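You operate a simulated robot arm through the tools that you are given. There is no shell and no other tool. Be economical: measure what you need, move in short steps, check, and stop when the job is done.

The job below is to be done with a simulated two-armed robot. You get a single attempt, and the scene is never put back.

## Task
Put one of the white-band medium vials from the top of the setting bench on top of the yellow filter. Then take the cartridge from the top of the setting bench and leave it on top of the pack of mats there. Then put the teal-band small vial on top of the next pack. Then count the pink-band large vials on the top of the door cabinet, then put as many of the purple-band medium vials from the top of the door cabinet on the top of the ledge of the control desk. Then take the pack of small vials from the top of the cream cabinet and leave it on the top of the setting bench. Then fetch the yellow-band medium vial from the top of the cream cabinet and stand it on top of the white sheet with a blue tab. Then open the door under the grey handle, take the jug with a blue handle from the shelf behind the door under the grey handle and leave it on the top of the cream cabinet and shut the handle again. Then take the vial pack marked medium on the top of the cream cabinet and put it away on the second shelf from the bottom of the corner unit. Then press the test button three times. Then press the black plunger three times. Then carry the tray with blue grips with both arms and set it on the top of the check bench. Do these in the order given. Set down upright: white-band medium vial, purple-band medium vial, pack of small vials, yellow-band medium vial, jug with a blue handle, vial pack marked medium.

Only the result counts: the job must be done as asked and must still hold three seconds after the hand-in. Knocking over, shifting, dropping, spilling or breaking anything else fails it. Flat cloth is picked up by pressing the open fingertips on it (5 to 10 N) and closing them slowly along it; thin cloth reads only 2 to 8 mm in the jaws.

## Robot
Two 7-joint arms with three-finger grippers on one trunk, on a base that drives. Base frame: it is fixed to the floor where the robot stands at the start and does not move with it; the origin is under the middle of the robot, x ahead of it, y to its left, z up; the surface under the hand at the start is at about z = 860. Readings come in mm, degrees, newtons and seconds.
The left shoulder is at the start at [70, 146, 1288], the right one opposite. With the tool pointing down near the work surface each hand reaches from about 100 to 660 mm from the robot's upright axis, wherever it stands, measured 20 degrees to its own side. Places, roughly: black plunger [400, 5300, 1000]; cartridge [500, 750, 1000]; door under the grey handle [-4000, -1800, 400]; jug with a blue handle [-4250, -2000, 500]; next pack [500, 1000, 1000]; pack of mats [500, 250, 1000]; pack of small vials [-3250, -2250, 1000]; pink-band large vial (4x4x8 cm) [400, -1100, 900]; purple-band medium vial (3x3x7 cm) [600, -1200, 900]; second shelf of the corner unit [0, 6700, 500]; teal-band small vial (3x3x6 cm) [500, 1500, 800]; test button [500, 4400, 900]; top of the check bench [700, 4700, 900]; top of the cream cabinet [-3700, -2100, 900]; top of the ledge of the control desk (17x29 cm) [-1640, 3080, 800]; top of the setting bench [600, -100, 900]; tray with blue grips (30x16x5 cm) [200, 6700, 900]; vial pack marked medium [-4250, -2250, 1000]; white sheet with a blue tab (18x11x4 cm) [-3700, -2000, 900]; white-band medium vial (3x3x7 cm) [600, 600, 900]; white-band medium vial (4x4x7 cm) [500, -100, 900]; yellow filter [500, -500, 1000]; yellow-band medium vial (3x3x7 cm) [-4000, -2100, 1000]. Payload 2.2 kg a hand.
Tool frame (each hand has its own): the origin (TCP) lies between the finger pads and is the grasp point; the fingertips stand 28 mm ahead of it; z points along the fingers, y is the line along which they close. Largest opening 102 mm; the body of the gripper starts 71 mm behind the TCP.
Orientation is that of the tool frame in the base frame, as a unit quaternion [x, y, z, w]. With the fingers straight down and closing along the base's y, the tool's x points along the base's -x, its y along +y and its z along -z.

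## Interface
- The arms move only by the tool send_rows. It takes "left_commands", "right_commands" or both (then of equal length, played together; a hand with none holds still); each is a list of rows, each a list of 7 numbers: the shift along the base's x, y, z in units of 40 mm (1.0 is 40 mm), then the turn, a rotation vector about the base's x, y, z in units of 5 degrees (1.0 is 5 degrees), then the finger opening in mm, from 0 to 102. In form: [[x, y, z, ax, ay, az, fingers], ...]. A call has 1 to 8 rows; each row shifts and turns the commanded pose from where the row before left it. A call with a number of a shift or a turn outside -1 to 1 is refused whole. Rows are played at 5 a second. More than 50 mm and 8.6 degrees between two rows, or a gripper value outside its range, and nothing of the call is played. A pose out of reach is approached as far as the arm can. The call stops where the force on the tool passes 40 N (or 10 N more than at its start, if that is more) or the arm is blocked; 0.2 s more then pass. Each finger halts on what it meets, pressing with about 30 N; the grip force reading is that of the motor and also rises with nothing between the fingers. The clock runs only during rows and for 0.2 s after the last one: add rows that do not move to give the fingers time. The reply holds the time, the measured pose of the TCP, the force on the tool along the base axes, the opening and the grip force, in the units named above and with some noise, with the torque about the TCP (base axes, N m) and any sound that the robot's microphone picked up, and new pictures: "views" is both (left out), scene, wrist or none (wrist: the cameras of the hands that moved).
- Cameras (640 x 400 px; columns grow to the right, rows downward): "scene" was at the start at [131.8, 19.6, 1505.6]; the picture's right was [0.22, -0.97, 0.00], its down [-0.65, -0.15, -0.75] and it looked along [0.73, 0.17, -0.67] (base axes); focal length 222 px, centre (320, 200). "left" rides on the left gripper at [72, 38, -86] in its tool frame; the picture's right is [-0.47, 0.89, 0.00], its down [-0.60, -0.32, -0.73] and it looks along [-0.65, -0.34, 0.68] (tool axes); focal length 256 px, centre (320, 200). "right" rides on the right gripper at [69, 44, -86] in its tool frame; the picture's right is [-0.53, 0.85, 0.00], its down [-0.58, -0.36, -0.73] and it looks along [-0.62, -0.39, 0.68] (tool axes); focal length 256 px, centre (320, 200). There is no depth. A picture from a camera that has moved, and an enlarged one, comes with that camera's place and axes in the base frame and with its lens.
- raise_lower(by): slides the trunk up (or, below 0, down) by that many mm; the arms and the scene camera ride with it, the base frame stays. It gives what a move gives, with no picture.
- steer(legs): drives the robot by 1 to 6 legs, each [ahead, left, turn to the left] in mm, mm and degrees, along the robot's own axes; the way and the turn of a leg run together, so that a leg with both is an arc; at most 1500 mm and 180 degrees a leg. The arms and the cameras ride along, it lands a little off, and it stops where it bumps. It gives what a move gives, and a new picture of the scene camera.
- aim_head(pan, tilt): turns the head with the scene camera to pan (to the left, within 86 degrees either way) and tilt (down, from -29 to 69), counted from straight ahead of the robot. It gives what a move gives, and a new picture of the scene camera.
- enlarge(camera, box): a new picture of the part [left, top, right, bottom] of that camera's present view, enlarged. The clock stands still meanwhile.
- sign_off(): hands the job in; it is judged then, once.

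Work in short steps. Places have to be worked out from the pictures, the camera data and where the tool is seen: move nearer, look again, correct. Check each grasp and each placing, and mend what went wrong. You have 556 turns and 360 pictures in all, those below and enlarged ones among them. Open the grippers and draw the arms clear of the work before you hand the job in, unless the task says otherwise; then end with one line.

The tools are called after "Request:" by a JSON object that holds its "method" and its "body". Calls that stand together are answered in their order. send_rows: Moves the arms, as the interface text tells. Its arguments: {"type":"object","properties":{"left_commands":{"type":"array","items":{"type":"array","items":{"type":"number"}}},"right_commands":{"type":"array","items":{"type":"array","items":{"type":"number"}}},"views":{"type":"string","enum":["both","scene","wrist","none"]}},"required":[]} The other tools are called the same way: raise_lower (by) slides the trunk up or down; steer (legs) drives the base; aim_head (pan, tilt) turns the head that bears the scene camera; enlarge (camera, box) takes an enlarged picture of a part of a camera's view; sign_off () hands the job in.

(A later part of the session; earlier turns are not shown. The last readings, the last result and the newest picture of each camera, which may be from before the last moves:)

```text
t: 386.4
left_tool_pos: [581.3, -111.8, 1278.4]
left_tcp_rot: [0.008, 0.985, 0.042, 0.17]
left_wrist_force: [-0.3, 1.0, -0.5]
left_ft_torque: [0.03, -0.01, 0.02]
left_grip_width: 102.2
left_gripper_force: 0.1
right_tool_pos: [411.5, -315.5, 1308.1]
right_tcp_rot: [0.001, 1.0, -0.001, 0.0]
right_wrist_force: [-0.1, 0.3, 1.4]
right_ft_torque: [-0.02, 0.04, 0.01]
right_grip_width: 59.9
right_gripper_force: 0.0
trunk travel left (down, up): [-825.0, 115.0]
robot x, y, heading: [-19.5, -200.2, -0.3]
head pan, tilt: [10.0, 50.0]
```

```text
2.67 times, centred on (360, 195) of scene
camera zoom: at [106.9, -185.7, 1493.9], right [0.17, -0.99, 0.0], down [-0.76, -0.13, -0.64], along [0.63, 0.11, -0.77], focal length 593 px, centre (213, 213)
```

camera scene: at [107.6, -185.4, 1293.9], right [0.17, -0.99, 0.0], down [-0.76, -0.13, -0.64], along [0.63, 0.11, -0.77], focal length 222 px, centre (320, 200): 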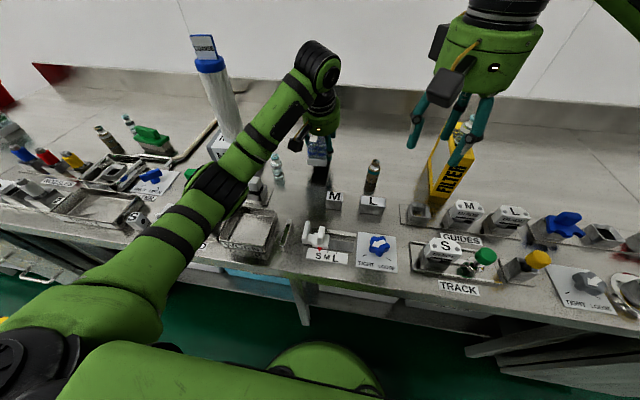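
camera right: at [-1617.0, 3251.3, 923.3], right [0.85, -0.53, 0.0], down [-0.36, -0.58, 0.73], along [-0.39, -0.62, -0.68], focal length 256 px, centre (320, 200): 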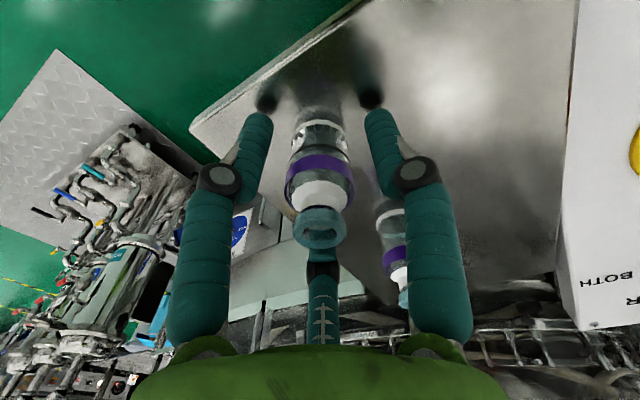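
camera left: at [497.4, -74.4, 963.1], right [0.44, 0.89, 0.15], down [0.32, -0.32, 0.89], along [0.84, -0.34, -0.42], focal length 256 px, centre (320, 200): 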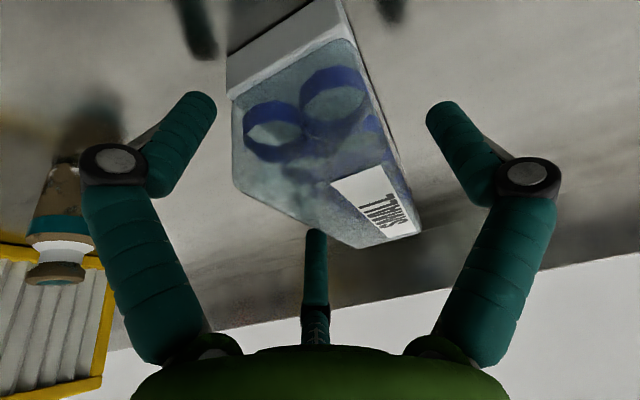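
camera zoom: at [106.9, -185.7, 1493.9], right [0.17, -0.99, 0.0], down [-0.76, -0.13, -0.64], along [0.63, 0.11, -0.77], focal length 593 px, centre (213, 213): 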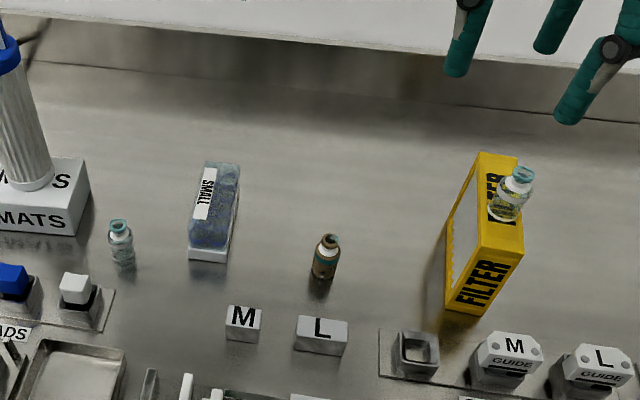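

Pack is upright on the bench. I restore the left tool to vertical and drive back around to the cream cabinet.

Request:
{"method": "send_rows", "body": {"left_commands": [[0, 0, 0, -1, 0, 0, 60], [-0.3, 0, -0.3, 0, 1, 0, 60], [-0.3, 0, -0.3, 0, 1, 0, 60], [-0.3, 0.3, 0, 0, 1, 0, 60], [-0.3, 0.3, 0, 0, 1, 0, 60]], "views": "none"}}

Request:
{"method": "steer", "body": {"legs": [[-330, 0, 0.3], [0, 1450, 0], [0, 1450, 0], [0, 1150, 0]]}}

```text
t: 387.6
left_tool_pos: [533.8, -86.5, 1254.7]
left_tcp_rot: [0.001, 1.0, -0.003, -0.004]
left_wrist_force: [-0.4, 0.3, 0.0]
left_ft_torque: [-0.02, 0.0, -0.02]
left_grip_width: 60.0
left_gripper_force: 0.0
right_tool_pos: [411.9, -312.5, 1307.3]
right_tcp_rot: [0.001, 1.0, -0.001, 0.0]
right_wrist_force: [-0.1, 0.0, 0.5]
right_ft_torque: [-0.04, -0.01, -0.05]
right_grip_width: 59.9
right_gripper_force: 0.1
trunk travel left (down, up): [-825.0, 115.0]
robot x, y, heading: [-20.4, -199.8, -0.2]
head pan, tilt: [10.0, 50.0]
```

```text
t: 408.9
left_tool_pos: [276.3, 3983.2, 1255.0]
left_tcp_rot: [0.006, 1.0, -0.001, -0.004]
left_wrist_force: [-0.3, 0.1, 0.1]
left_ft_torque: [-0.03, 0.0, -0.02]
left_grip_width: 60.0
left_gripper_force: 0.0
right_tool_pos: [152.3, 3757.3, 1307.0]
right_tcp_rot: [0.007, 1.0, 0.0, 0.0]
right_wrist_force: [-0.7, -0.7, -0.3]
right_ft_torque: [0.0, -0.03, 0.02]
right_grip_width: 59.9
right_gripper_force: 0.1
trunk travel left (down, up): [-825.0, 115.0]
robot x, y, heading: [-278.9, 3876.9, -1.1]
head pan, tilt: [10.0, 50.0]
camera scene: at [-151.9, 3889.1, 1493.9], right [0.16, -0.99, 0.0], down [-0.76, -0.12, -0.64], along [0.63, 0.1, -0.77], focal length 222 px, centre (320, 200)
```

scene: 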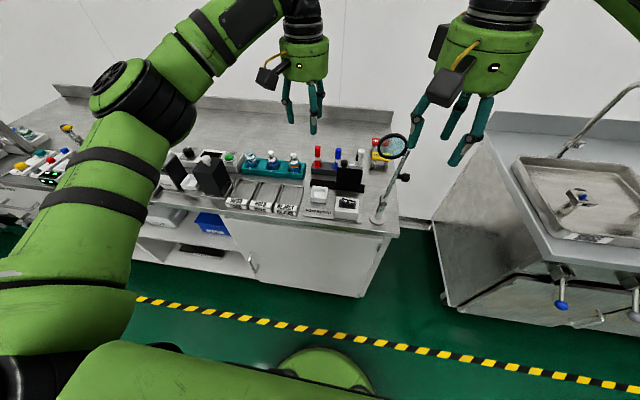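

Request:
{"method": "steer", "body": {"legs": [[-1450, 60, 1.1], [-1450, 0, 0], [-1400, 0, 0], [0, 0, -90]]}}

```text
t: 433.3
left_tool_pos: [-4454.2, 3447.8, 1253.8]
left_tcp_rot: [0.715, 0.699, 0.001, -0.003]
left_wrist_force: [0.1, -0.2, 0.4]
left_ft_torque: [0.05, 0.01, -0.02]
left_grip_width: 60.2
left_gripper_force: 0.1
right_tool_pos: [-4678.3, 3575.1, 1308.6]
right_tcp_rot: [0.716, 0.698, -0.001, 0.0]
right_wrist_force: [1.1, -0.2, 0.7]
right_ft_torque: [0.01, -0.01, 0.02]
right_grip_width: 59.9
right_gripper_force: 0.2
trunk travel left (down, up): [-825.0, 115.0]
robot x, y, heading: [-4556.6, 4005.5, -91.5]
head pan, tilt: [10.0, 50.0]
camera scene: at [-4543.7, 3877.5, 1493.9], right [-0.99, -0.15, 0.0], down [-0.11, 0.76, -0.64], along [0.09, -0.64, -0.77], focal length 222 px, centre (320, 200)
```

scene: 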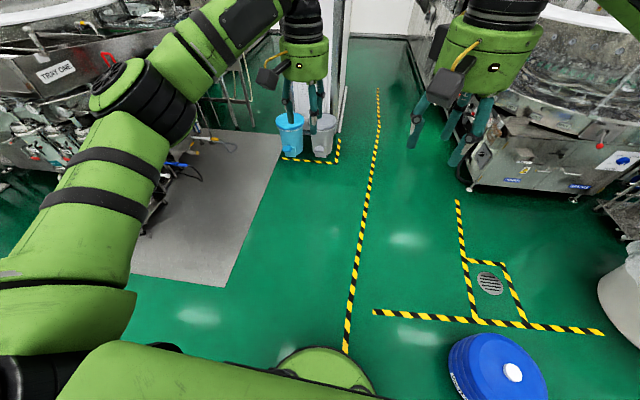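

Request:
{"method": "steer", "body": {"legs": [[1390, 0, 1.5], [0, -330, 0], [1350, 0, 0], [1350, 0, 0]]}}

```text
t: 454.6
left_tool_pos: [-4788.8, -627.1, 1254.9]
left_tcp_rot: [0.706, 0.709, 0.001, -0.004]
left_wrist_force: [-0.1, 1.0, -0.3]
left_ft_torque: [-0.02, -0.03, -0.01]
left_grip_width: 60.1
left_gripper_force: 0.0
right_tool_pos: [-5016.6, -507.3, 1308.8]
right_tcp_rot: [0.707, 0.708, -0.001, 0.0]
right_wrist_force: [-0.5, -0.1, 0.9]
right_ft_torque: [0.01, -0.01, -0.04]
right_grip_width: 59.7
right_gripper_force: 0.1
trunk travel left (down, up): [-825.0, 115.0]
robot x, y, heading: [-4902.0, -74.0, -90.1]
head pan, tilt: [10.0, 50.0]
camera scene: at [-4890.3, -200.2, 1494.0], right [-0.98, -0.17, 0.0], down [-0.13, 0.75, -0.64], along [0.11, -0.63, -0.77], focal length 222 px, centre (320, 200)
```

scene: 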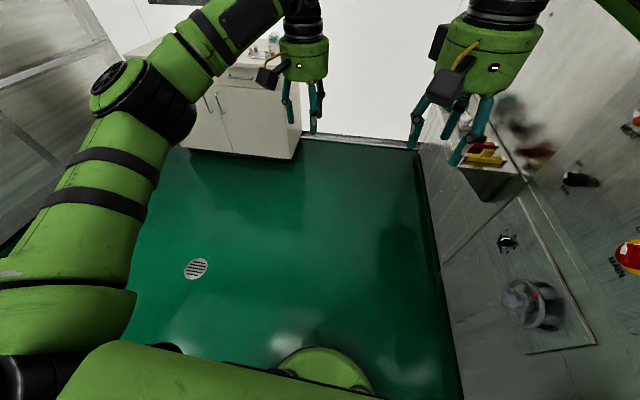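

Request:
{"method": "steer", "body": {"legs": [[0, 1000, 0], [1200, 0, 0]]}}

Request:
{"method": "aim_head", "body": {"pan": 0, "tilt": 45}}

```text
t: 465.6
left_tool_pos: [-3800.2, -1824.6, 1254.9]
left_tcp_rot: [0.715, 0.699, 0.001, -0.003]
left_wrist_force: [0.5, 0.6, -0.3]
left_ft_torque: [0.0, 0.0, 0.03]
left_grip_width: 60.1
left_gripper_force: 0.0
right_tool_pos: [-4024.2, -1698.9, 1307.9]
right_tcp_rot: [0.716, 0.698, -0.001, -0.001]
right_wrist_force: [-0.1, 0.3, 0.2]
right_ft_torque: [0.0, -0.01, 0.03]
right_grip_width: 59.7
right_gripper_force: 0.0
trunk travel left (down, up): [-825.0, 115.0]
robot x, y, heading: [-3901.7, -1268.9, -91.7]
head pan, tilt: [10.0, 50.0]
camera scene: at [-3889.5, -1394.3, 1494.0], right [-0.99, -0.15, 0.0], down [-0.11, 0.76, -0.64], along [0.09, -0.64, -0.77], focal length 222 px, centre (320, 200)
```

scene: 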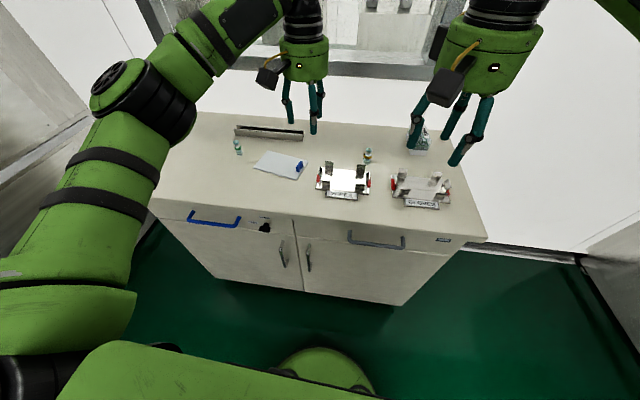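

```text
t: 466.3
left_tool_pos: [-3800.0, -1825.3, 1254.7]
left_tcp_rot: [0.715, 0.699, 0.001, -0.004]
left_wrist_force: [0.1, 0.0, 0.5]
left_ft_torque: [0.01, -0.01, 0.01]
left_grip_width: 59.8
left_gripper_force: 0.1
right_tool_pos: [-4023.8, -1698.8, 1307.7]
right_tcp_rot: [0.716, 0.698, -0.001, -0.001]
right_wrist_force: [-0.3, 0.2, -0.8]
right_ft_torque: [-0.02, 0.01, 0.01]
right_grip_width: 59.9
right_gripper_force: 0.0
trunk travel left (down, up): [-825.0, 115.0]
robot x, y, heading: [-3899.4, -1268.7, -91.7]
head pan, tilt: [0.0, 45.0]
camera scene: at [-3903.0, -1400.4, 1500.8], right [-1.0, 0.03, 0.0], down [0.02, 0.71, -0.71], along [-0.02, -0.71, -0.71], focal length 222 px, centre (320, 200)
```

scene: 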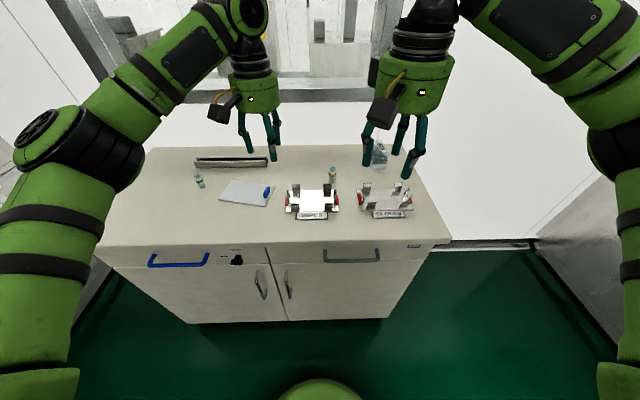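

Request:
{"method": "enlarge", "body": {"camera": "scene", "box": [180, 130, 460, 280]}}

Request:
{"method": "enlarge", "body": {"camera": "scene", "box": [270, 145, 430, 235]}}

```text
2.29 times, centred on (320, 205) of scene
camera zoom: at [-3903.0, -1400.4, 1500.8], right [-1.0, 0.03, 0.0], down [0.02, 0.71, -0.71], along [-0.02, -0.71, -0.71], focal length 508 px, centre (320, 189)
```

zoom: 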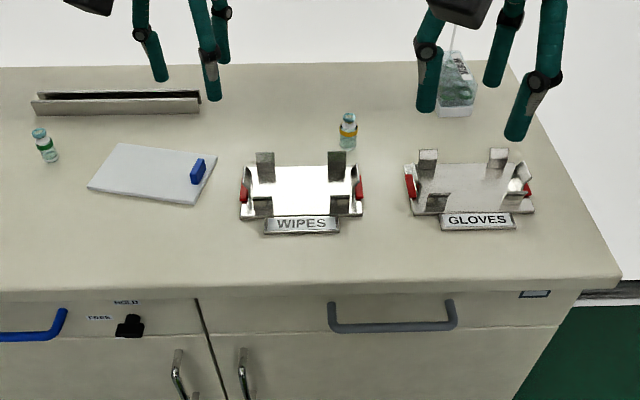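

```text
4.00 times, centred on (350, 190) of scene
camera zoom: at [-3903.0, -1400.4, 1500.8], right [-1.0, 0.03, 0.0], down [0.02, 0.71, -0.71], along [-0.02, -0.71, -0.71], focal length 889 px, centre (200, 240)
```

zoom: 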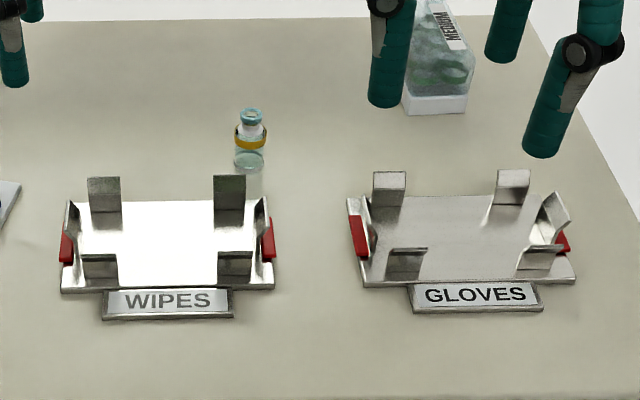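

Yellow vial ≈(−3970,−2073); sheet centre ≈(−3648,−2024) with the tab at its −x end. I move in: ahead 230, left 130, straighten.

Request:
{"method": "steer", "body": {"legs": [[228, 130, 1.7]]}}

```text
t: 468.2
left_tool_pos: [-3659.8, -2049.8, 1257.0]
left_tcp_rot: [0.706, 0.709, 0.001, -0.002]
left_wrist_force: [0.4, -0.1, -0.6]
left_ft_torque: [-0.05, -0.01, 0.03]
left_grip_width: 60.0
left_gripper_force: 0.0
right_tool_pos: [-3888.3, -1930.5, 1309.1]
right_tcp_rot: [0.707, 0.707, 0.0, 0.0]
right_wrist_force: [0.4, 0.7, -0.8]
right_ft_torque: [0.0, 0.01, -0.01]
right_grip_width: 60.0
right_gripper_force: 0.1
trunk travel left (down, up): [-825.0, 115.0]
robot x, y, heading: [-3773.9, -1499.6, -90.3]
head pan, tilt: [0.0, 45.0]
camera scene: at [-3775.7, -1628.2, 1501.1], right [-1.0, 0.0, 0.0], down [0.0, 0.71, -0.71], along [0.0, -0.71, -0.71], focal length 222 px, centre (320, 200)
```

scene: 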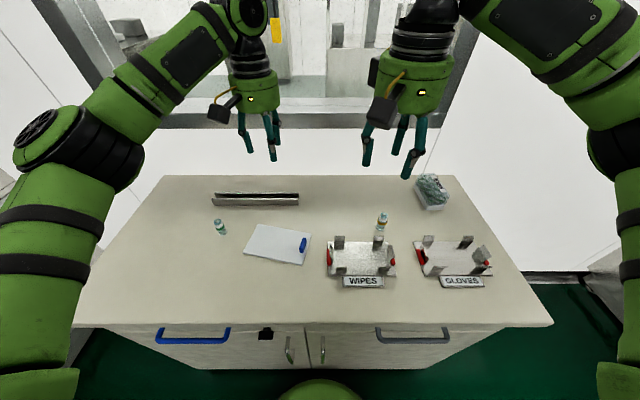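

I bring the right hand over the yellow vial and shift the left hand away from the sheet.

Request:
{"method": "send_rows", "body": {"right_commands": [[-0.4, -0.7, -0.9, 0, 0, 0, 66], [-0.4, -0.7, -0.9, 0, 0, 0, 66], [-0.4, -0.7, -0.9, 0, 0, 0, 66], [-0.4, -0.7, -0.9, 0, 0, 0, 66], [-0.45, -0.75, -0.9, 0, 0, 0, 66]], "left_commands": [[0.5, 0.5, 0, 0, 0, 0, 60], [0.5, 0.5, 0, 0, 0, 0, 60], [0.5, 0.5, 0, 0, 0, 0, 60], [0.5, 0.5, 0, 0, 0, 0, 60], [0.5, 0.5, 0, 0, 0, 0, 60]], "views": "wrist"}}

```text
refused: row 5 steps farther than a row can; nothing moved
```

Request:
{"method": "send_rows", "body": {"right_commands": [[-0.4, -0.7, -0.9, 0, 0, 0, 66], [-0.4, -0.7, -0.9, 0, 0, 0, 66], [-0.4, -0.7, -0.9, 0, 0, 0, 66], [-0.4, -0.7, -0.9, 0, 0, 0, 66], [-0.4, -0.7, -0.9, 0, 0, 0, 66]], "left_commands": [[0.5, 0.5, 0, 0, 0, 0, 60], [0.5, 0.5, 0, 0, 0, 0, 60], [0.5, 0.5, 0, 0, 0, 0, 60], [0.5, 0.5, 0, 0, 0, 0, 60], [0.5, 0.5, 0, 0, 0, 0, 60]], "views": "wrist"}}

```text
t: 469.4
left_tool_pos: [-3558.2, -1952.5, 1253.1]
left_tcp_rot: [0.706, 0.708, 0.001, -0.003]
left_wrist_force: [-0.9, 0.0, -0.4]
left_ft_torque: [0.0, 0.01, -0.01]
left_grip_width: 60.1
left_gripper_force: 0.0
right_tool_pos: [-3968.4, -2071.0, 1128.2]
right_tcp_rot: [0.706, 0.708, 0.0, -0.002]
right_wrist_force: [0.3, 0.3, -0.2]
right_ft_torque: [0.01, 0.0, -0.02]
right_grip_width: 65.9
right_gripper_force: 0.0
trunk travel left (down, up): [-825.0, 115.0]
robot x, y, heading: [-3777.5, -1497.3, -89.7]
head pan, tilt: [0.0, 45.0]
camera right: at [-3924.4, -2002.7, 1215.4], right [0.85, -0.53, 0.0], down [-0.36, -0.58, 0.73], along [-0.39, -0.62, -0.68], focal length 256 px, centre (320, 200)
camera left: at [-3519.4, -1879.8, 1339.2], right [0.89, -0.46, -0.01], down [-0.31, -0.61, 0.73], along [-0.34, -0.64, -0.69], focal length 256 px, centre (320, 200)
```

right: 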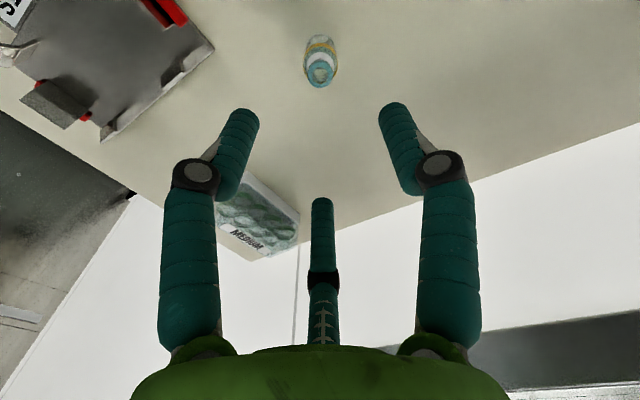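
left: 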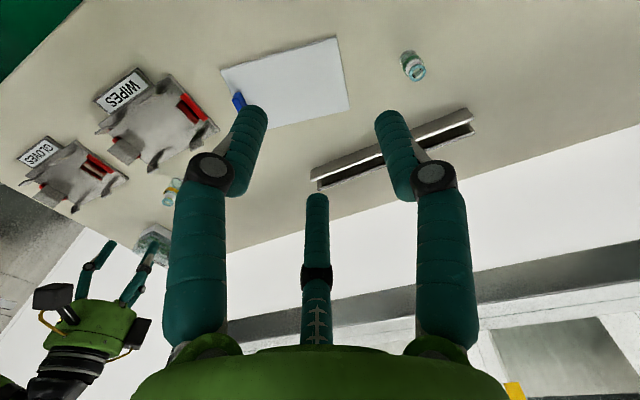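

Aligned within 5 mm. I narrow to 58 and descend to z≈962 (tray post nearby), then close.

Request:
{"method": "send_rows", "body": {"right_commands": [[-0.05, -0.1, -0.7, 0, 0, 0, 58], [0, 0, -0.9, 0, 0, 0, 58], [0, 0, -0.9, 0, 0, 0, 58], [0, 0, -0.9, 0, 0, 0, 58], [0, 0, -0.75, 0, 0, 0, 58]], "views": "wrist"}}

```text
t: 470.6
left_tool_pos: [-3559.7, -1954.3, 1252.6]
left_tcp_rot: [0.706, 0.708, 0.001, -0.004]
left_wrist_force: [0.4, 0.1, 0.2]
left_ft_torque: [0.04, 0.03, -0.03]
left_grip_width: 60.0
left_gripper_force: 0.0
right_tool_pos: [-3970.7, -2077.2, 960.2]
right_tcp_rot: [0.707, 0.707, 0.0, 0.0]
right_wrist_force: [0.5, 0.8, -0.3]
right_ft_torque: [0.01, -0.03, -0.03]
right_grip_width: 57.8
right_gripper_force: 0.1
trunk travel left (down, up): [-825.0, 115.0]
robot x, y, heading: [-3771.8, -1497.4, -89.9]
head pan, tilt: [0.0, 45.0]
camera right: at [-3927.1, -2008.6, 1047.1], right [0.85, -0.53, 0.0], down [-0.36, -0.58, 0.73], along [-0.39, -0.62, -0.68], focal length 256 px, centre (320, 200)
```

right: 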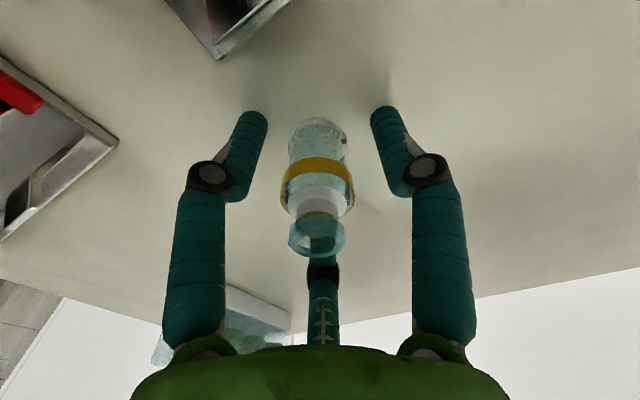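

Request:
{"method": "send_rows", "body": {"right_commands": [[0, 0, 0, 0, 0, 0, 46], [0, 0, 0, 0, 0, 0, 36], [0, 0, 0, 0, 0, 0, 26], [0, 0, 0, 0, 0, 0, 18], [0, 0, 0.3, 0, 0, 0, 18], [0, 0, 0.9, 0, 0, 0, 18], [0, 0, 0.9, 0, 0, 0, 18], [0, 0, 0.9, 0, 0, 0, 18]], "views": "wrist"}}

```text
t: 472.4
left_tool_pos: [-3560.2, -1952.9, 1254.7]
left_tcp_rot: [0.706, 0.708, 0.002, -0.004]
left_wrist_force: [-0.2, 0.1, 0.5]
left_ft_torque: [0.04, -0.04, 0.0]
left_grip_width: 59.9
left_gripper_force: 0.0
right_tool_pos: [-3966.8, -2075.5, 1080.7]
right_tcp_rot: [0.707, 0.708, 0.0, -0.001]
right_wrist_force: [-0.5, 0.0, -0.6]
right_ft_torque: [-0.05, -0.01, 0.0]
right_grip_width: 27.5
right_gripper_force: 29.6
trunk travel left (down, up): [-825.0, 115.0]
robot x, y, heading: [-3773.1, -1499.4, -90.1]
head pan, tilt: [0.0, 45.0]
camera right: at [-3924.5, -2008.0, 1167.7], right [0.85, -0.53, 0.0], down [-0.36, -0.58, 0.73], along [-0.39, -0.62, -0.68], focal length 256 px, centre (320, 200)
```

right: 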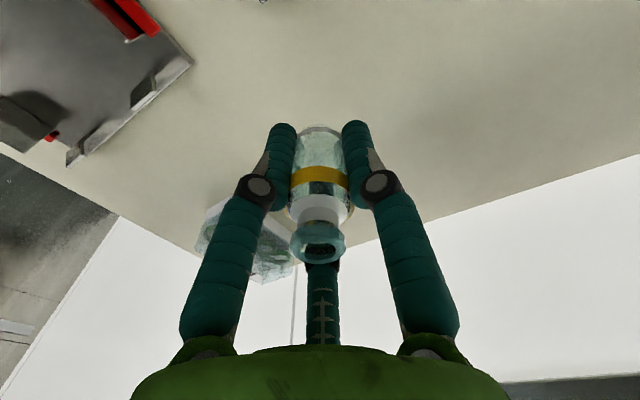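

Held. I move the left hand further aside and bring the right hand toward (−3628,−2020).

Request:
{"method": "send_rows", "body": {"left_commands": [[1, 0.3, 0, 0, 0, 0, 60], [1, 0.3, 0, 0, 0, 0, 60], [1, 0.3, 0, 0, 0, 0, 60], [1, 0.3, 0, 0, 0, 0, 60]], "right_commands": [[0.9, 0, 0.5, 0, 0, 0, 18], [0.9, 0, 0.3, 0, 0, 0, 18], [0.9, 0.2, 0, 0, 0, 0, 18], [0.9, 0.2, 0, 0, 0, 0, 18]], "views": "none"}}

Request:
{"method": "send_rows", "body": {"right_commands": [[0.9, 0.3, 0, 0, 0, 0, 18], [0.9, 0.3, 0, 0, 0, 0, 18], [0.9, 0.3, 0, 0, 0, 0, 18], [0.9, 0, 0, 0, 0, 0, 18], [0.9, 0, -0.4, 0, 0, 0, 18]], "views": "both"}}

```text
t: 473.4
left_tool_pos: [-3395.9, -1901.4, 1253.4]
left_tcp_rot: [0.705, 0.709, -0.001, -0.004]
left_wrist_force: [0.9, 0.7, 0.0]
left_ft_torque: [-0.03, 0.06, 0.01]
left_grip_width: 60.1
left_gripper_force: 0.2
right_tool_pos: [-3821.9, -2058.7, 1114.3]
right_tcp_rot: [0.706, 0.708, -0.003, -0.001]
right_wrist_force: [0.6, -0.1, -1.4]
right_ft_torque: [0.0, 0.05, -0.03]
right_grip_width: 27.5
right_gripper_force: 29.9
trunk travel left (down, up): [-825.0, 115.0]
robot x, y, heading: [-3770.1, -1502.6, -89.8]
head pan, tilt: [0.0, 45.0]
```

```text
t: 474.6
left_tool_pos: [-3396.9, -1902.3, 1253.0]
left_tcp_rot: [0.705, 0.709, 0.001, -0.004]
left_wrist_force: [0.8, 0.6, 0.2]
left_ft_torque: [0.0, 0.06, 0.0]
left_grip_width: 59.9
left_gripper_force: 0.1
right_tool_pos: [-3642.5, -2023.1, 1097.7]
right_tcp_rot: [0.706, 0.708, -0.001, -0.001]
right_wrist_force: [-0.3, -0.3, -0.4]
right_ft_torque: [-0.05, 0.04, 0.02]
right_grip_width: 27.6
right_gripper_force: 30.1
trunk travel left (down, up): [-825.0, 115.0]
robot x, y, heading: [-3773.6, -1498.3, -90.0]
head pan, tilt: [0.0, 45.0]
camera scene: at [-3770.5, -1630.0, 1500.9], right [-1.0, 0.0, 0.0], down [0.0, 0.71, -0.71], along [0.0, -0.71, -0.71], focal length 222 px, centre (320, 200)
camera right: at [-3598.5, -1955.4, 1184.4], right [0.85, -0.53, 0.0], down [-0.36, -0.58, 0.73], along [-0.39, -0.62, -0.68], focal length 256 px, centre (320, 200)
```

scene: 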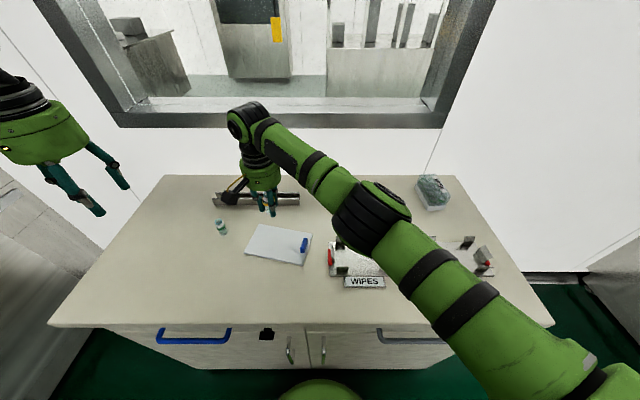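
right: 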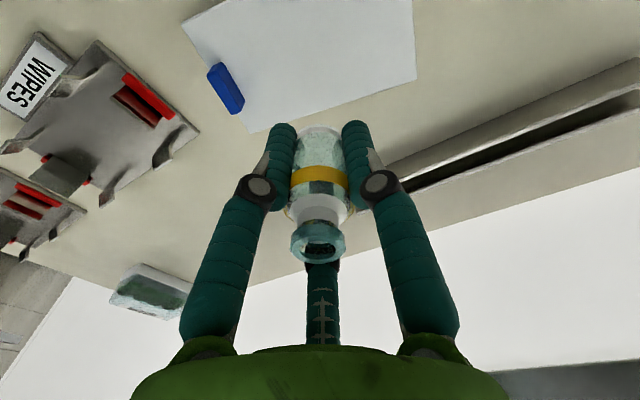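

Landing spot is inside the sheet, clear of the tab. I descend to z≈972.

Request:
{"method": "send_rows", "body": {"right_commands": [[0.05, 0, -0.8, 0, 0, 0, 18], [0.05, 0, -0.8, 0, 0, 0, 18], [0, 0, -0.8, 0, 0, 0, 18], [0, 0, -0.7, 0, 0, 0, 18]], "views": "wrist"}}

```text
t: 475.6
left_tool_pos: [-3401.9, -1903.2, 1254.1]
left_tcp_rot: [0.705, 0.709, 0.001, -0.004]
left_wrist_force: [-0.4, 0.2, 0.8]
left_ft_torque: [0.0, 0.02, 0.0]
left_grip_width: 59.9
left_gripper_force: 0.1
right_tool_pos: [-3642.5, -2024.0, 972.8]
right_tcp_rot: [0.707, 0.708, -0.001, 0.001]
right_wrist_force: [-0.1, -0.1, -0.2]
right_ft_torque: [0.02, 0.01, 0.0]
right_grip_width: 27.0
right_gripper_force: 30.2
trunk travel left (down, up): [-825.0, 115.0]
robot x, y, heading: [-3774.5, -1502.8, -89.9]
head pan, tilt: [0.0, 45.0]
camera right: at [-3599.4, -1954.0, 1060.5], right [0.85, -0.53, 0.0], down [-0.37, -0.58, 0.73], along [-0.39, -0.62, -0.68], focal length 256 px, centre (320, 200)
```

right: 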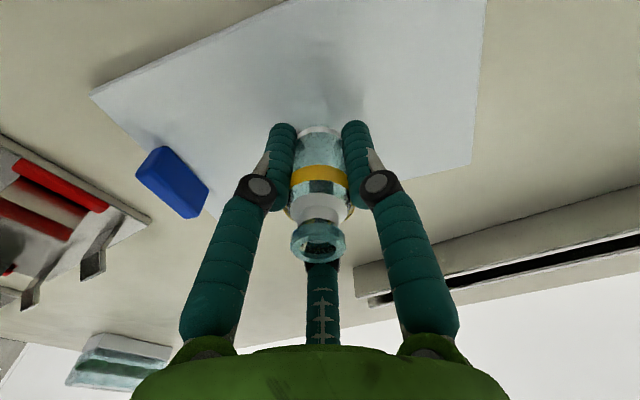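

Request:
{"method": "send_rows", "body": {"right_commands": [[0, 0, -0.07, 0, 0, 0, 18], [0, 0, -0.07, 0, 0, 0, 18], [0, 0, -0.06, 0, 0, 0, 18]], "views": "none"}}

```text
t: 476.4
left_tool_pos: [-3400.2, -1901.4, 1255.3]
left_tcp_rot: [0.706, 0.708, 0.001, -0.003]
left_wrist_force: [0.3, 0.3, -0.5]
left_ft_torque: [-0.01, 0.0, 0.02]
left_grip_width: 60.0
left_gripper_force: 0.1
right_tool_pos: [-3645.4, -2022.9, 968.2]
right_tcp_rot: [0.706, 0.708, -0.002, 0.001]
right_wrist_force: [-0.2, -1.4, 9.4]
right_ft_torque: [-0.04, 0.01, 0.01]
right_grip_width: 27.2
right_gripper_force: 29.7
right hand out of reach, approached as far as the arm can: row 2
trunk travel left (down, up): [-825.0, 115.0]
robot x, y, heading: [-3775.8, -1501.1, -90.0]
head pan, tilt: [0.0, 45.0]
```

Contact. Relieve and open.

Request:
{"method": "send_rows", "body": {"right_commands": [[0, 0, 0.03, 0, 0, 0, 18], [0, 0, 0, 0, 0, 0, 28], [0, 0, 0, 0, 0, 0, 38], [0, 0, 0, 0, 0, 0, 54], [0, 0, 0, 0, 0, 0, 54]], "views": "wrist"}}

```text
t: 477.6
left_tool_pos: [-3401.4, -1902.3, 1254.7]
left_tcp_rot: [0.706, 0.708, 0.002, -0.004]
left_wrist_force: [0.2, -1.0, 0.4]
left_ft_torque: [0.02, 0.0, 0.04]
left_grip_width: 60.1
left_gripper_force: 0.1
right_tool_pos: [-3645.1, -2021.5, 967.8]
right_tcp_rot: [0.707, 0.708, -0.001, 0.0]
right_wrist_force: [0.5, -0.9, -0.5]
right_ft_torque: [0.0, 0.0, -0.01]
right_grip_width: 54.1
right_gripper_force: 0.1
trunk travel left (down, up): [-825.0, 115.0]
robot x, y, heading: [-3773.5, -1496.9, -90.3]
head pan, tilt: [0.0, 45.0]
camera right: at [-3601.4, -1954.3, 1054.4], right [0.85, -0.53, 0.0], down [-0.36, -0.58, 0.73], along [-0.39, -0.62, -0.68], focal length 256 px, centre (320, 200)
```

right: 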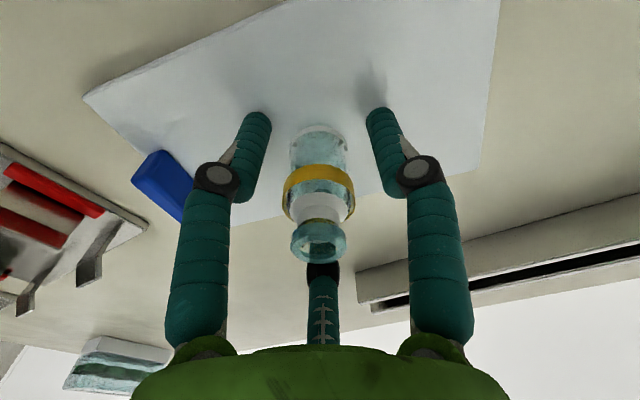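

Standing on the sheet. I raise the right hand and return it to its side.

Request:
{"method": "send_rows", "body": {"right_commands": [[0, 0, 0.8, 0, 0, 0, 60], [0, 0, 1, 0, 0, 0, 60], [0, 0, 1, 0, 0, 0, 60], [0, 0, 1, 0, 0, 0, 60], [-0.9, 0.3, 0.5, 0, 0, 0, 60], [-0.9, 0.3, 0.5, 0, 0, 0, 60], [-0.9, 0.3, 0.5, 0, 0, 0, 60], [-0.9, 0.3, 0, 0, 0, 0, 60]], "views": "scene"}}

Request:
{"method": "enlarge", "body": {"camera": "scene", "box": [190, 170, 350, 280]}}

```text
t: 479.4
left_tool_pos: [-3404.1, -1901.8, 1254.2]
left_tcp_rot: [0.706, 0.709, 0.003, -0.002]
left_wrist_force: [-0.5, 0.3, 0.1]
left_ft_torque: [0.02, -0.02, 0.0]
left_grip_width: 59.9
left_gripper_force: 0.1
right_tool_pos: [-3791.1, -1975.2, 1179.4]
right_tcp_rot: [0.707, 0.708, 0.0, 0.0]
right_wrist_force: [0.1, -0.1, -0.1]
right_ft_torque: [0.0, -0.05, -0.03]
right_grip_width: 59.6
right_gripper_force: 0.0
trunk travel left (down, up): [-825.0, 115.0]
robot x, y, heading: [-3773.6, -1503.5, -90.2]
head pan, tilt: [0.0, 45.0]
camera scene: at [-3777.4, -1630.6, 1500.8], right [-1.0, 0.0, 0.0], down [0.0, 0.71, -0.71], along [0.0, -0.71, -0.71], focal length 222 px, centre (320, 200)
```

scene: 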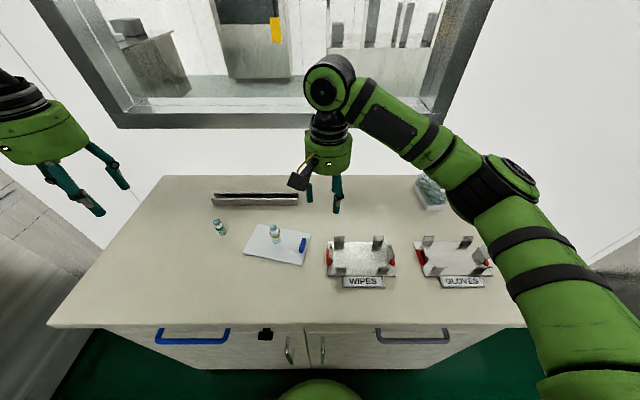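

```text
3.64 times, centred on (270, 225) of scene
camera zoom: at [-3777.4, -1630.6, 1500.8], right [-1.0, 0.0, 0.0], down [0.0, 0.71, -0.71], along [0.0, -0.71, -0.71], focal length 808 px, centre (502, 109)
```

zoom: 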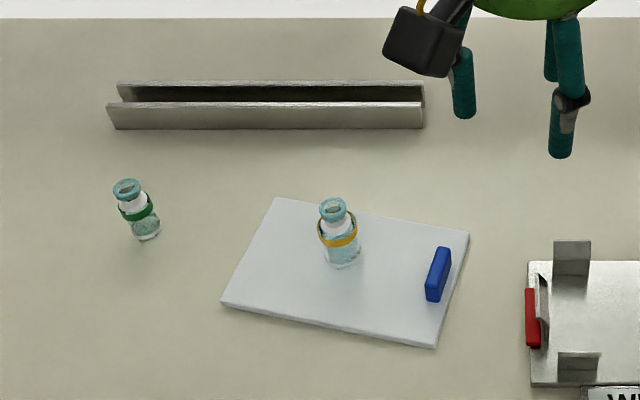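

Vial stands on the sheet. Now I back off to view the doors.

Request:
{"method": "steer", "body": {"legs": [[-700, -150, 0]]}}

Request:
{"method": "enlarge", "body": {"camera": "scene", "box": [180, 120, 480, 308]}}

```text
t: 483.3
left_tool_pos: [-3552.6, -1206.5, 1252.9]
left_tcp_rot: [0.704, 0.71, 0.001, -0.004]
left_wrist_force: [0.0, -1.0, 0.8]
left_ft_torque: [0.0, 0.03, -0.01]
left_grip_width: 60.0
left_gripper_force: 0.1
right_tool_pos: [-3939.9, -1280.8, 1179.6]
right_tcp_rot: [0.705, 0.709, 0.0, -0.001]
right_wrist_force: [-0.4, 0.0, -0.3]
right_ft_torque: [-0.02, -0.01, -0.02]
right_grip_width: 60.0
right_gripper_force: 0.1
trunk travel left (down, up): [-825.0, 115.0]
robot x, y, heading: [-3922.9, -804.6, -89.6]
head pan, tilt: [0.0, 45.0]
camera scene: at [-3926.3, -935.1, 1500.7], right [-1.0, 0.0, 0.0], down [0.0, 0.71, -0.71], along [0.0, -0.71, -0.71], focal length 222 px, centre (320, 200)
```

scene: 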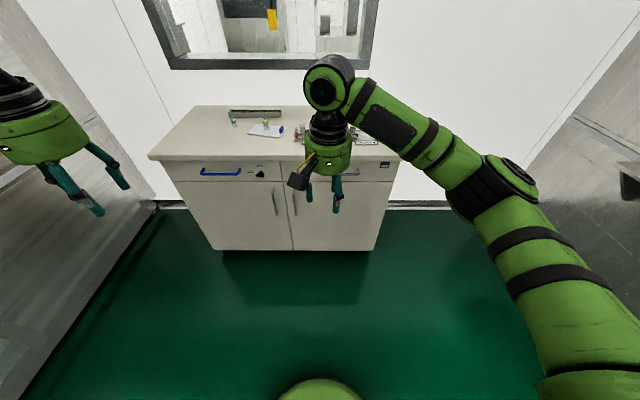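

```text
2.13 times, centred on (330, 214) of scene
camera zoom: at [-3926.3, -935.1, 1500.7], right [-1.0, 0.0, 0.0], down [0.0, 0.71, -0.71], along [0.0, -0.71, -0.71], focal length 473 px, centre (299, 170)
```

zoom: 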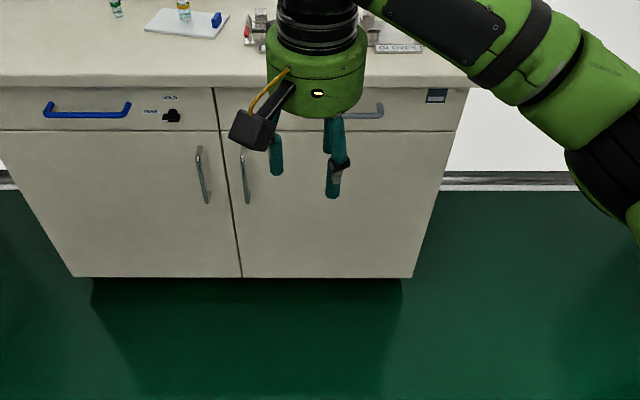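

I lower the trunk here in free space and then turn the right hand horizontal for the door handle (≈ x −3790, z 528–724).

Request:
{"method": "raise_lower", "body": {"by": -520}}

Request:
{"method": "aim_head", "body": {"pan": 0, "tilt": 25}}

```text
refused: -520 is not a number from -400 to 400
```

```text
t: 484.1
left_tool_pos: [-3553.4, -1203.1, 1254.1]
left_tcp_rot: [0.705, 0.71, 0.001, -0.004]
left_wrist_force: [0.4, -0.3, 0.1]
left_ft_torque: [-0.02, 0.0, 0.02]
left_grip_width: 60.3
left_gripper_force: 0.1
right_tool_pos: [-3940.4, -1279.5, 1180.1]
right_tcp_rot: [0.706, 0.708, -0.001, 0.0]
right_wrist_force: [0.9, 0.1, 0.1]
right_ft_torque: [-0.03, 0.01, -0.01]
right_grip_width: 59.8
right_gripper_force: 0.0
trunk travel left (down, up): [-825.0, 115.0]
robot x, y, heading: [-3924.7, -804.4, -89.8]
head pan, tilt: [0.0, 25.0]
camera scene: at [-3926.7, -944.1, 1531.4], right [-1.0, 0.0, 0.0], down [0.0, 0.42, -0.91], along [0.0, -0.91, -0.42], focal length 222 px, centre (320, 200)
```

scene: 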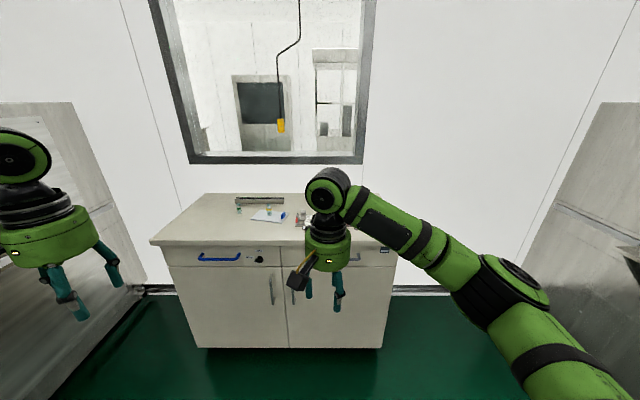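

Request:
{"method": "raise_lower", "body": {"by": -400}}

Request:
{"method": "raise_lower", "body": {"by": -120}}

Request:
{"method": "send_rows", "body": {"right_commands": [[0, 0.2, 0, -1, 0, 0, 60], [0, 0.2, 0, -1, 0, 0, 60], [0, 0.2, 0, -1, 0, 0, 60], [0, 0.2, 0, -1, 0, 0, 60], [0, 0, 0, -1, 0, 0, 60], [0, 0, 0, -1, 0, 0, 60], [0, 0, 0, -1, 0, 0, 60], [0, 0, 0, -1, 0, 0, 60]], "views": "none"}}

Request:
{"method": "send_rows", "body": {"right_commands": [[0, 0, 0, -1, 0, 0, 60], [0, 0, 0, -1, 0, 0, 60], [0, 0, 0, -1, 0, 0, 60], [0, 0, 0, -1, 0, 0, 60], [0, 0, 0, -1, 0, 0, 60], [0, 0, 0, -1, 0, 0, 60], [0, 0, 0, -1, 0, 0, 60], [0, 0, 0, -1, 0, 0, 60]], "views": "scene"}}

```text
t: 487.9
left_tool_pos: [-3553.3, -1205.0, 853.7]
left_tcp_rot: [0.705, 0.71, 0.002, -0.004]
left_wrist_force: [0.3, -0.1, 0.3]
left_ft_torque: [-0.02, -0.01, 0.0]
left_grip_width: 59.9
left_gripper_force: 0.0
right_tool_pos: [-3940.3, -1278.7, 779.4]
right_tcp_rot: [0.706, 0.709, 0.0, 0.0]
right_wrist_force: [0.0, -0.6, 0.5]
right_ft_torque: [0.01, -0.02, 0.01]
right_grip_width: 59.8
right_gripper_force: 0.0
trunk travel left (down, up): [-425.0, 515.0]
robot x, y, heading: [-3926.8, -806.5, -89.7]
head pan, tilt: [0.0, 25.0]
```

```text
t: 489.4
left_tool_pos: [-3552.9, -1203.5, 734.5]
left_tcp_rot: [0.705, 0.709, 0.001, -0.004]
left_wrist_force: [-0.4, 0.1, 0.2]
left_ft_torque: [0.0, 0.02, -0.01]
left_grip_width: 59.6
left_gripper_force: 0.0
right_tool_pos: [-3940.3, -1279.3, 660.0]
right_tcp_rot: [0.706, 0.709, 0.0, -0.001]
right_wrist_force: [-0.4, 0.5, 0.6]
right_ft_torque: [-0.02, -0.05, 0.04]
right_grip_width: 60.0
right_gripper_force: 0.0
trunk travel left (down, up): [-305.0, 635.0]
robot x, y, heading: [-3928.8, -800.7, -89.9]
head pan, tilt: [0.0, 25.0]
```

```text
t: 491.2
left_tool_pos: [-3551.6, -1205.9, 735.3]
left_tcp_rot: [0.704, 0.71, 0.001, -0.004]
left_wrist_force: [-0.5, -0.5, -0.5]
left_ft_torque: [0.0, -0.02, -0.04]
left_grip_width: 60.1
left_gripper_force: 0.1
right_tool_pos: [-3939.5, -1246.2, 658.5]
right_tcp_rot: [0.663, 0.666, -0.243, 0.242]
right_wrist_force: [-0.5, 0.2, 0.5]
right_ft_torque: [0.01, -0.02, 0.0]
right_grip_width: 59.9
right_gripper_force: 0.0
trunk travel left (down, up): [-305.0, 635.0]
robot x, y, heading: [-3929.5, -807.1, -90.0]
head pan, tilt: [0.0, 25.0]
```

```text
t: 493.0
left_tool_pos: [-3552.5, -1205.2, 733.5]
left_tcp_rot: [0.705, 0.709, 0.001, -0.003]
left_wrist_force: [-0.2, 0.2, 0.0]
left_ft_torque: [-0.03, -0.02, -0.03]
left_grip_width: 59.9
left_gripper_force: 0.1
right_tool_pos: [-3940.1, -1246.9, 660.6]
right_tcp_rot: [0.54, 0.543, -0.456, 0.453]
right_wrist_force: [-0.3, -0.3, 0.0]
right_ft_torque: [-0.02, -0.05, 0.06]
right_grip_width: 60.1
right_gripper_force: 0.0
trunk travel left (down, up): [-305.0, 635.0]
robot x, y, heading: [-3928.7, -802.8, -89.9]
head pan, tilt: [0.0, 25.0]
camera scene: at [-3926.2, -944.4, 1011.4], right [-1.0, 0.0, 0.0], down [0.0, 0.42, -0.91], along [0.0, -0.91, -0.42], focal length 222 px, centre (320, 200)
```

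scene: 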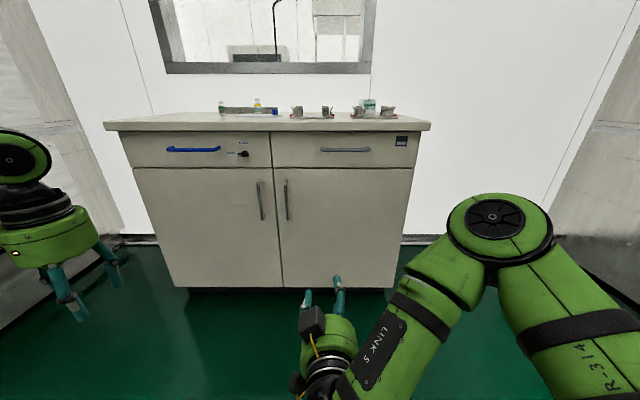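

Request:
{"method": "enlarge", "body": {"camera": "scene", "box": [230, 120, 430, 245]}}

Request:
{"method": "send_rows", "body": {"right_commands": [[0, 0, 0, -1, 0, 0, 60], [0, 0, 0, -1, 0, 0, 60]], "views": "none"}}

```text
3.20 times, centred on (330, 182) of scene
camera zoom: at [-3926.2, -944.4, 1011.4], right [-1.0, 0.0, 0.0], down [0.0, 0.42, -0.91], along [0.0, -0.91, -0.42], focal length 712 px, centre (288, 256)
```

zoom: 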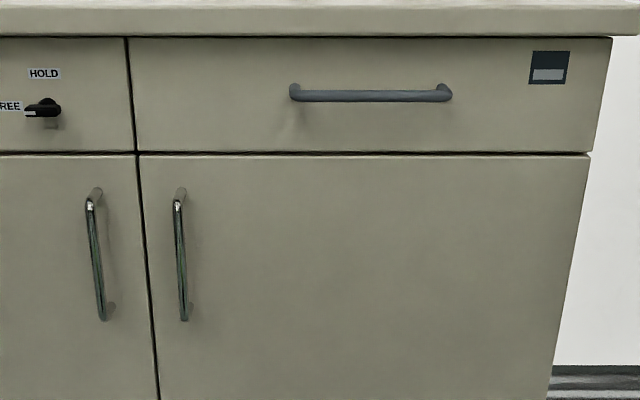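

```text
t: 493.6
left_tool_pos: [-3551.6, -1204.8, 734.1]
left_tcp_rot: [0.705, 0.709, 0.001, -0.004]
left_wrist_force: [1.0, -0.1, -0.1]
left_ft_torque: [-0.01, 0.0, 0.04]
left_grip_width: 59.8
left_gripper_force: 0.0
right_tool_pos: [-3939.0, -1247.6, 661.1]
right_tcp_rot: [-0.499, -0.501, 0.502, -0.498]
right_wrist_force: [-0.1, 0.1, 1.1]
right_ft_torque: [-0.05, -0.02, 0.04]
right_grip_width: 59.9
right_gripper_force: 0.1
trunk travel left (down, up): [-305.0, 635.0]
robot x, y, heading: [-3929.9, -802.8, -89.8]
head pan, tilt: [0.0, 25.0]
```

Handle bar ≈(−3787, −1780, z 533–696). I drive to ≈(−3560,−1225).

Request:
{"method": "steer", "body": {"legs": [[0, 370, 0], [400, 0, 0]]}}

Request:
{"method": "send_rows", "body": {"right_commands": [[-0.9, 0, 0, 0, 0, 0, 60], [-0.9, 0, 0, 0, 0, 0, 60], [-0.9, 0, 0, 0, 0, 0, 60], [-0.9, 0, 0, 0, 0, 0, 60], [-0.9, 0, 0, 0, 0, 0, 60], [-0.9, 0, 0, 0, 0, 0, 60]], "views": "both"}}

```text
t: 498.1
left_tool_pos: [-3173.9, -1602.1, 734.2]
left_tcp_rot: [0.702, 0.712, 0.002, -0.003]
left_wrist_force: [-0.3, 0.1, -0.1]
left_ft_torque: [-0.01, 0.04, 0.01]
left_grip_width: 59.9
left_gripper_force: 0.0
right_tool_pos: [-3561.2, -1647.5, 660.7]
right_tcp_rot: [0.497, 0.504, -0.499, 0.501]
right_wrist_force: [-0.4, 0.6, -0.6]
right_ft_torque: [-0.03, 0.03, 0.02]
right_grip_width: 60.1
right_gripper_force: 0.0
trunk travel left (down, up): [-305.0, 635.0]
robot x, y, heading: [-3550.7, -1201.6, -89.8]
head pan, tilt: [0.0, 25.0]
camera scene: at [-3550.2, -1344.9, 1011.4], right [-1.0, -0.01, 0.0], down [0.0, 0.42, -0.91], along [0.01, -0.91, -0.42], focal length 222 px, centre (320, 200)
```

scene: 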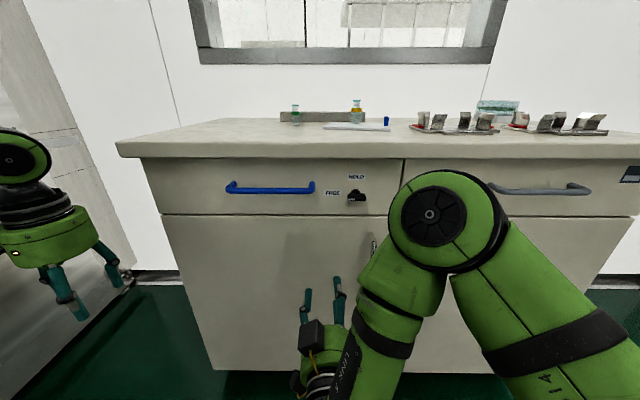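

```text
t: 499.5
left_tool_pos: [-3174.9, -1600.9, 734.5]
left_tcp_rot: [0.702, 0.712, 0.002, -0.002]
left_wrist_force: [0.7, -0.5, 0.1]
left_ft_torque: [0.05, 0.01, -0.01]
left_grip_width: 60.2
left_gripper_force: 0.0
right_tool_pos: [-3746.3, -1692.3, 649.4]
right_tcp_rot: [0.497, 0.503, -0.5, 0.501]
right_wrist_force: [-0.4, 0.3, -0.4]
right_ft_torque: [0.03, 0.0, 0.0]
right_grip_width: 60.1
right_gripper_force: 0.0
right hand out of reach, approached as far as the arm can: row 2, 3, 4, 5, 6
trunk travel left (down, up): [-305.0, 635.0]
robot x, y, heading: [-3551.9, -1206.8, -89.3]
head pan, tilt: [0.0, 25.0]
camera scene: at [-3551.1, -1344.2, 1011.5], right [-1.0, -0.01, 0.0], down [0.0, 0.42, -0.91], along [0.01, -0.91, -0.42], focal length 222 px, centre (320, 200)
camera right: at [-3705.1, -1606.5, 580.6], right [0.85, 0.01, 0.53], down [-0.37, 0.73, 0.58], along [-0.38, -0.68, 0.62], focal length 256 px, centre (320, 200)
```

scene: 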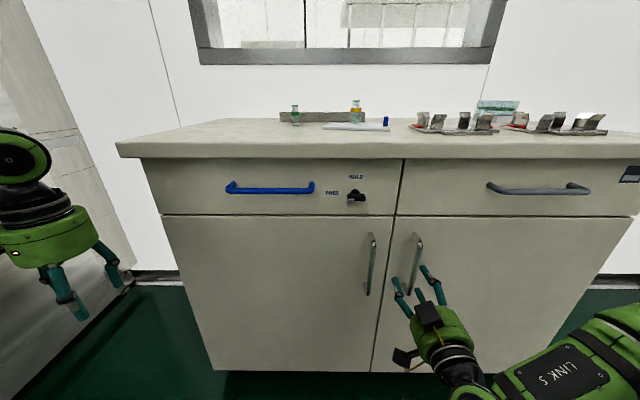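
right: 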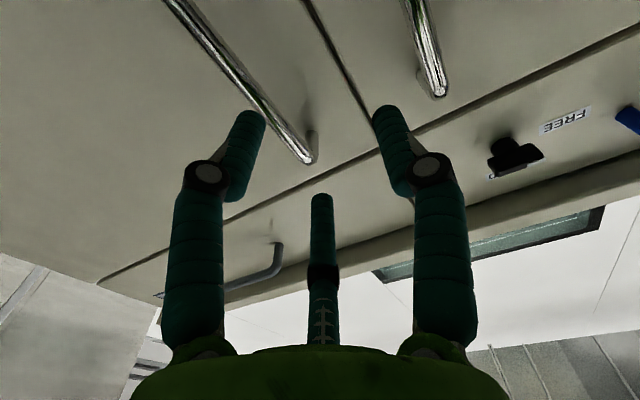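

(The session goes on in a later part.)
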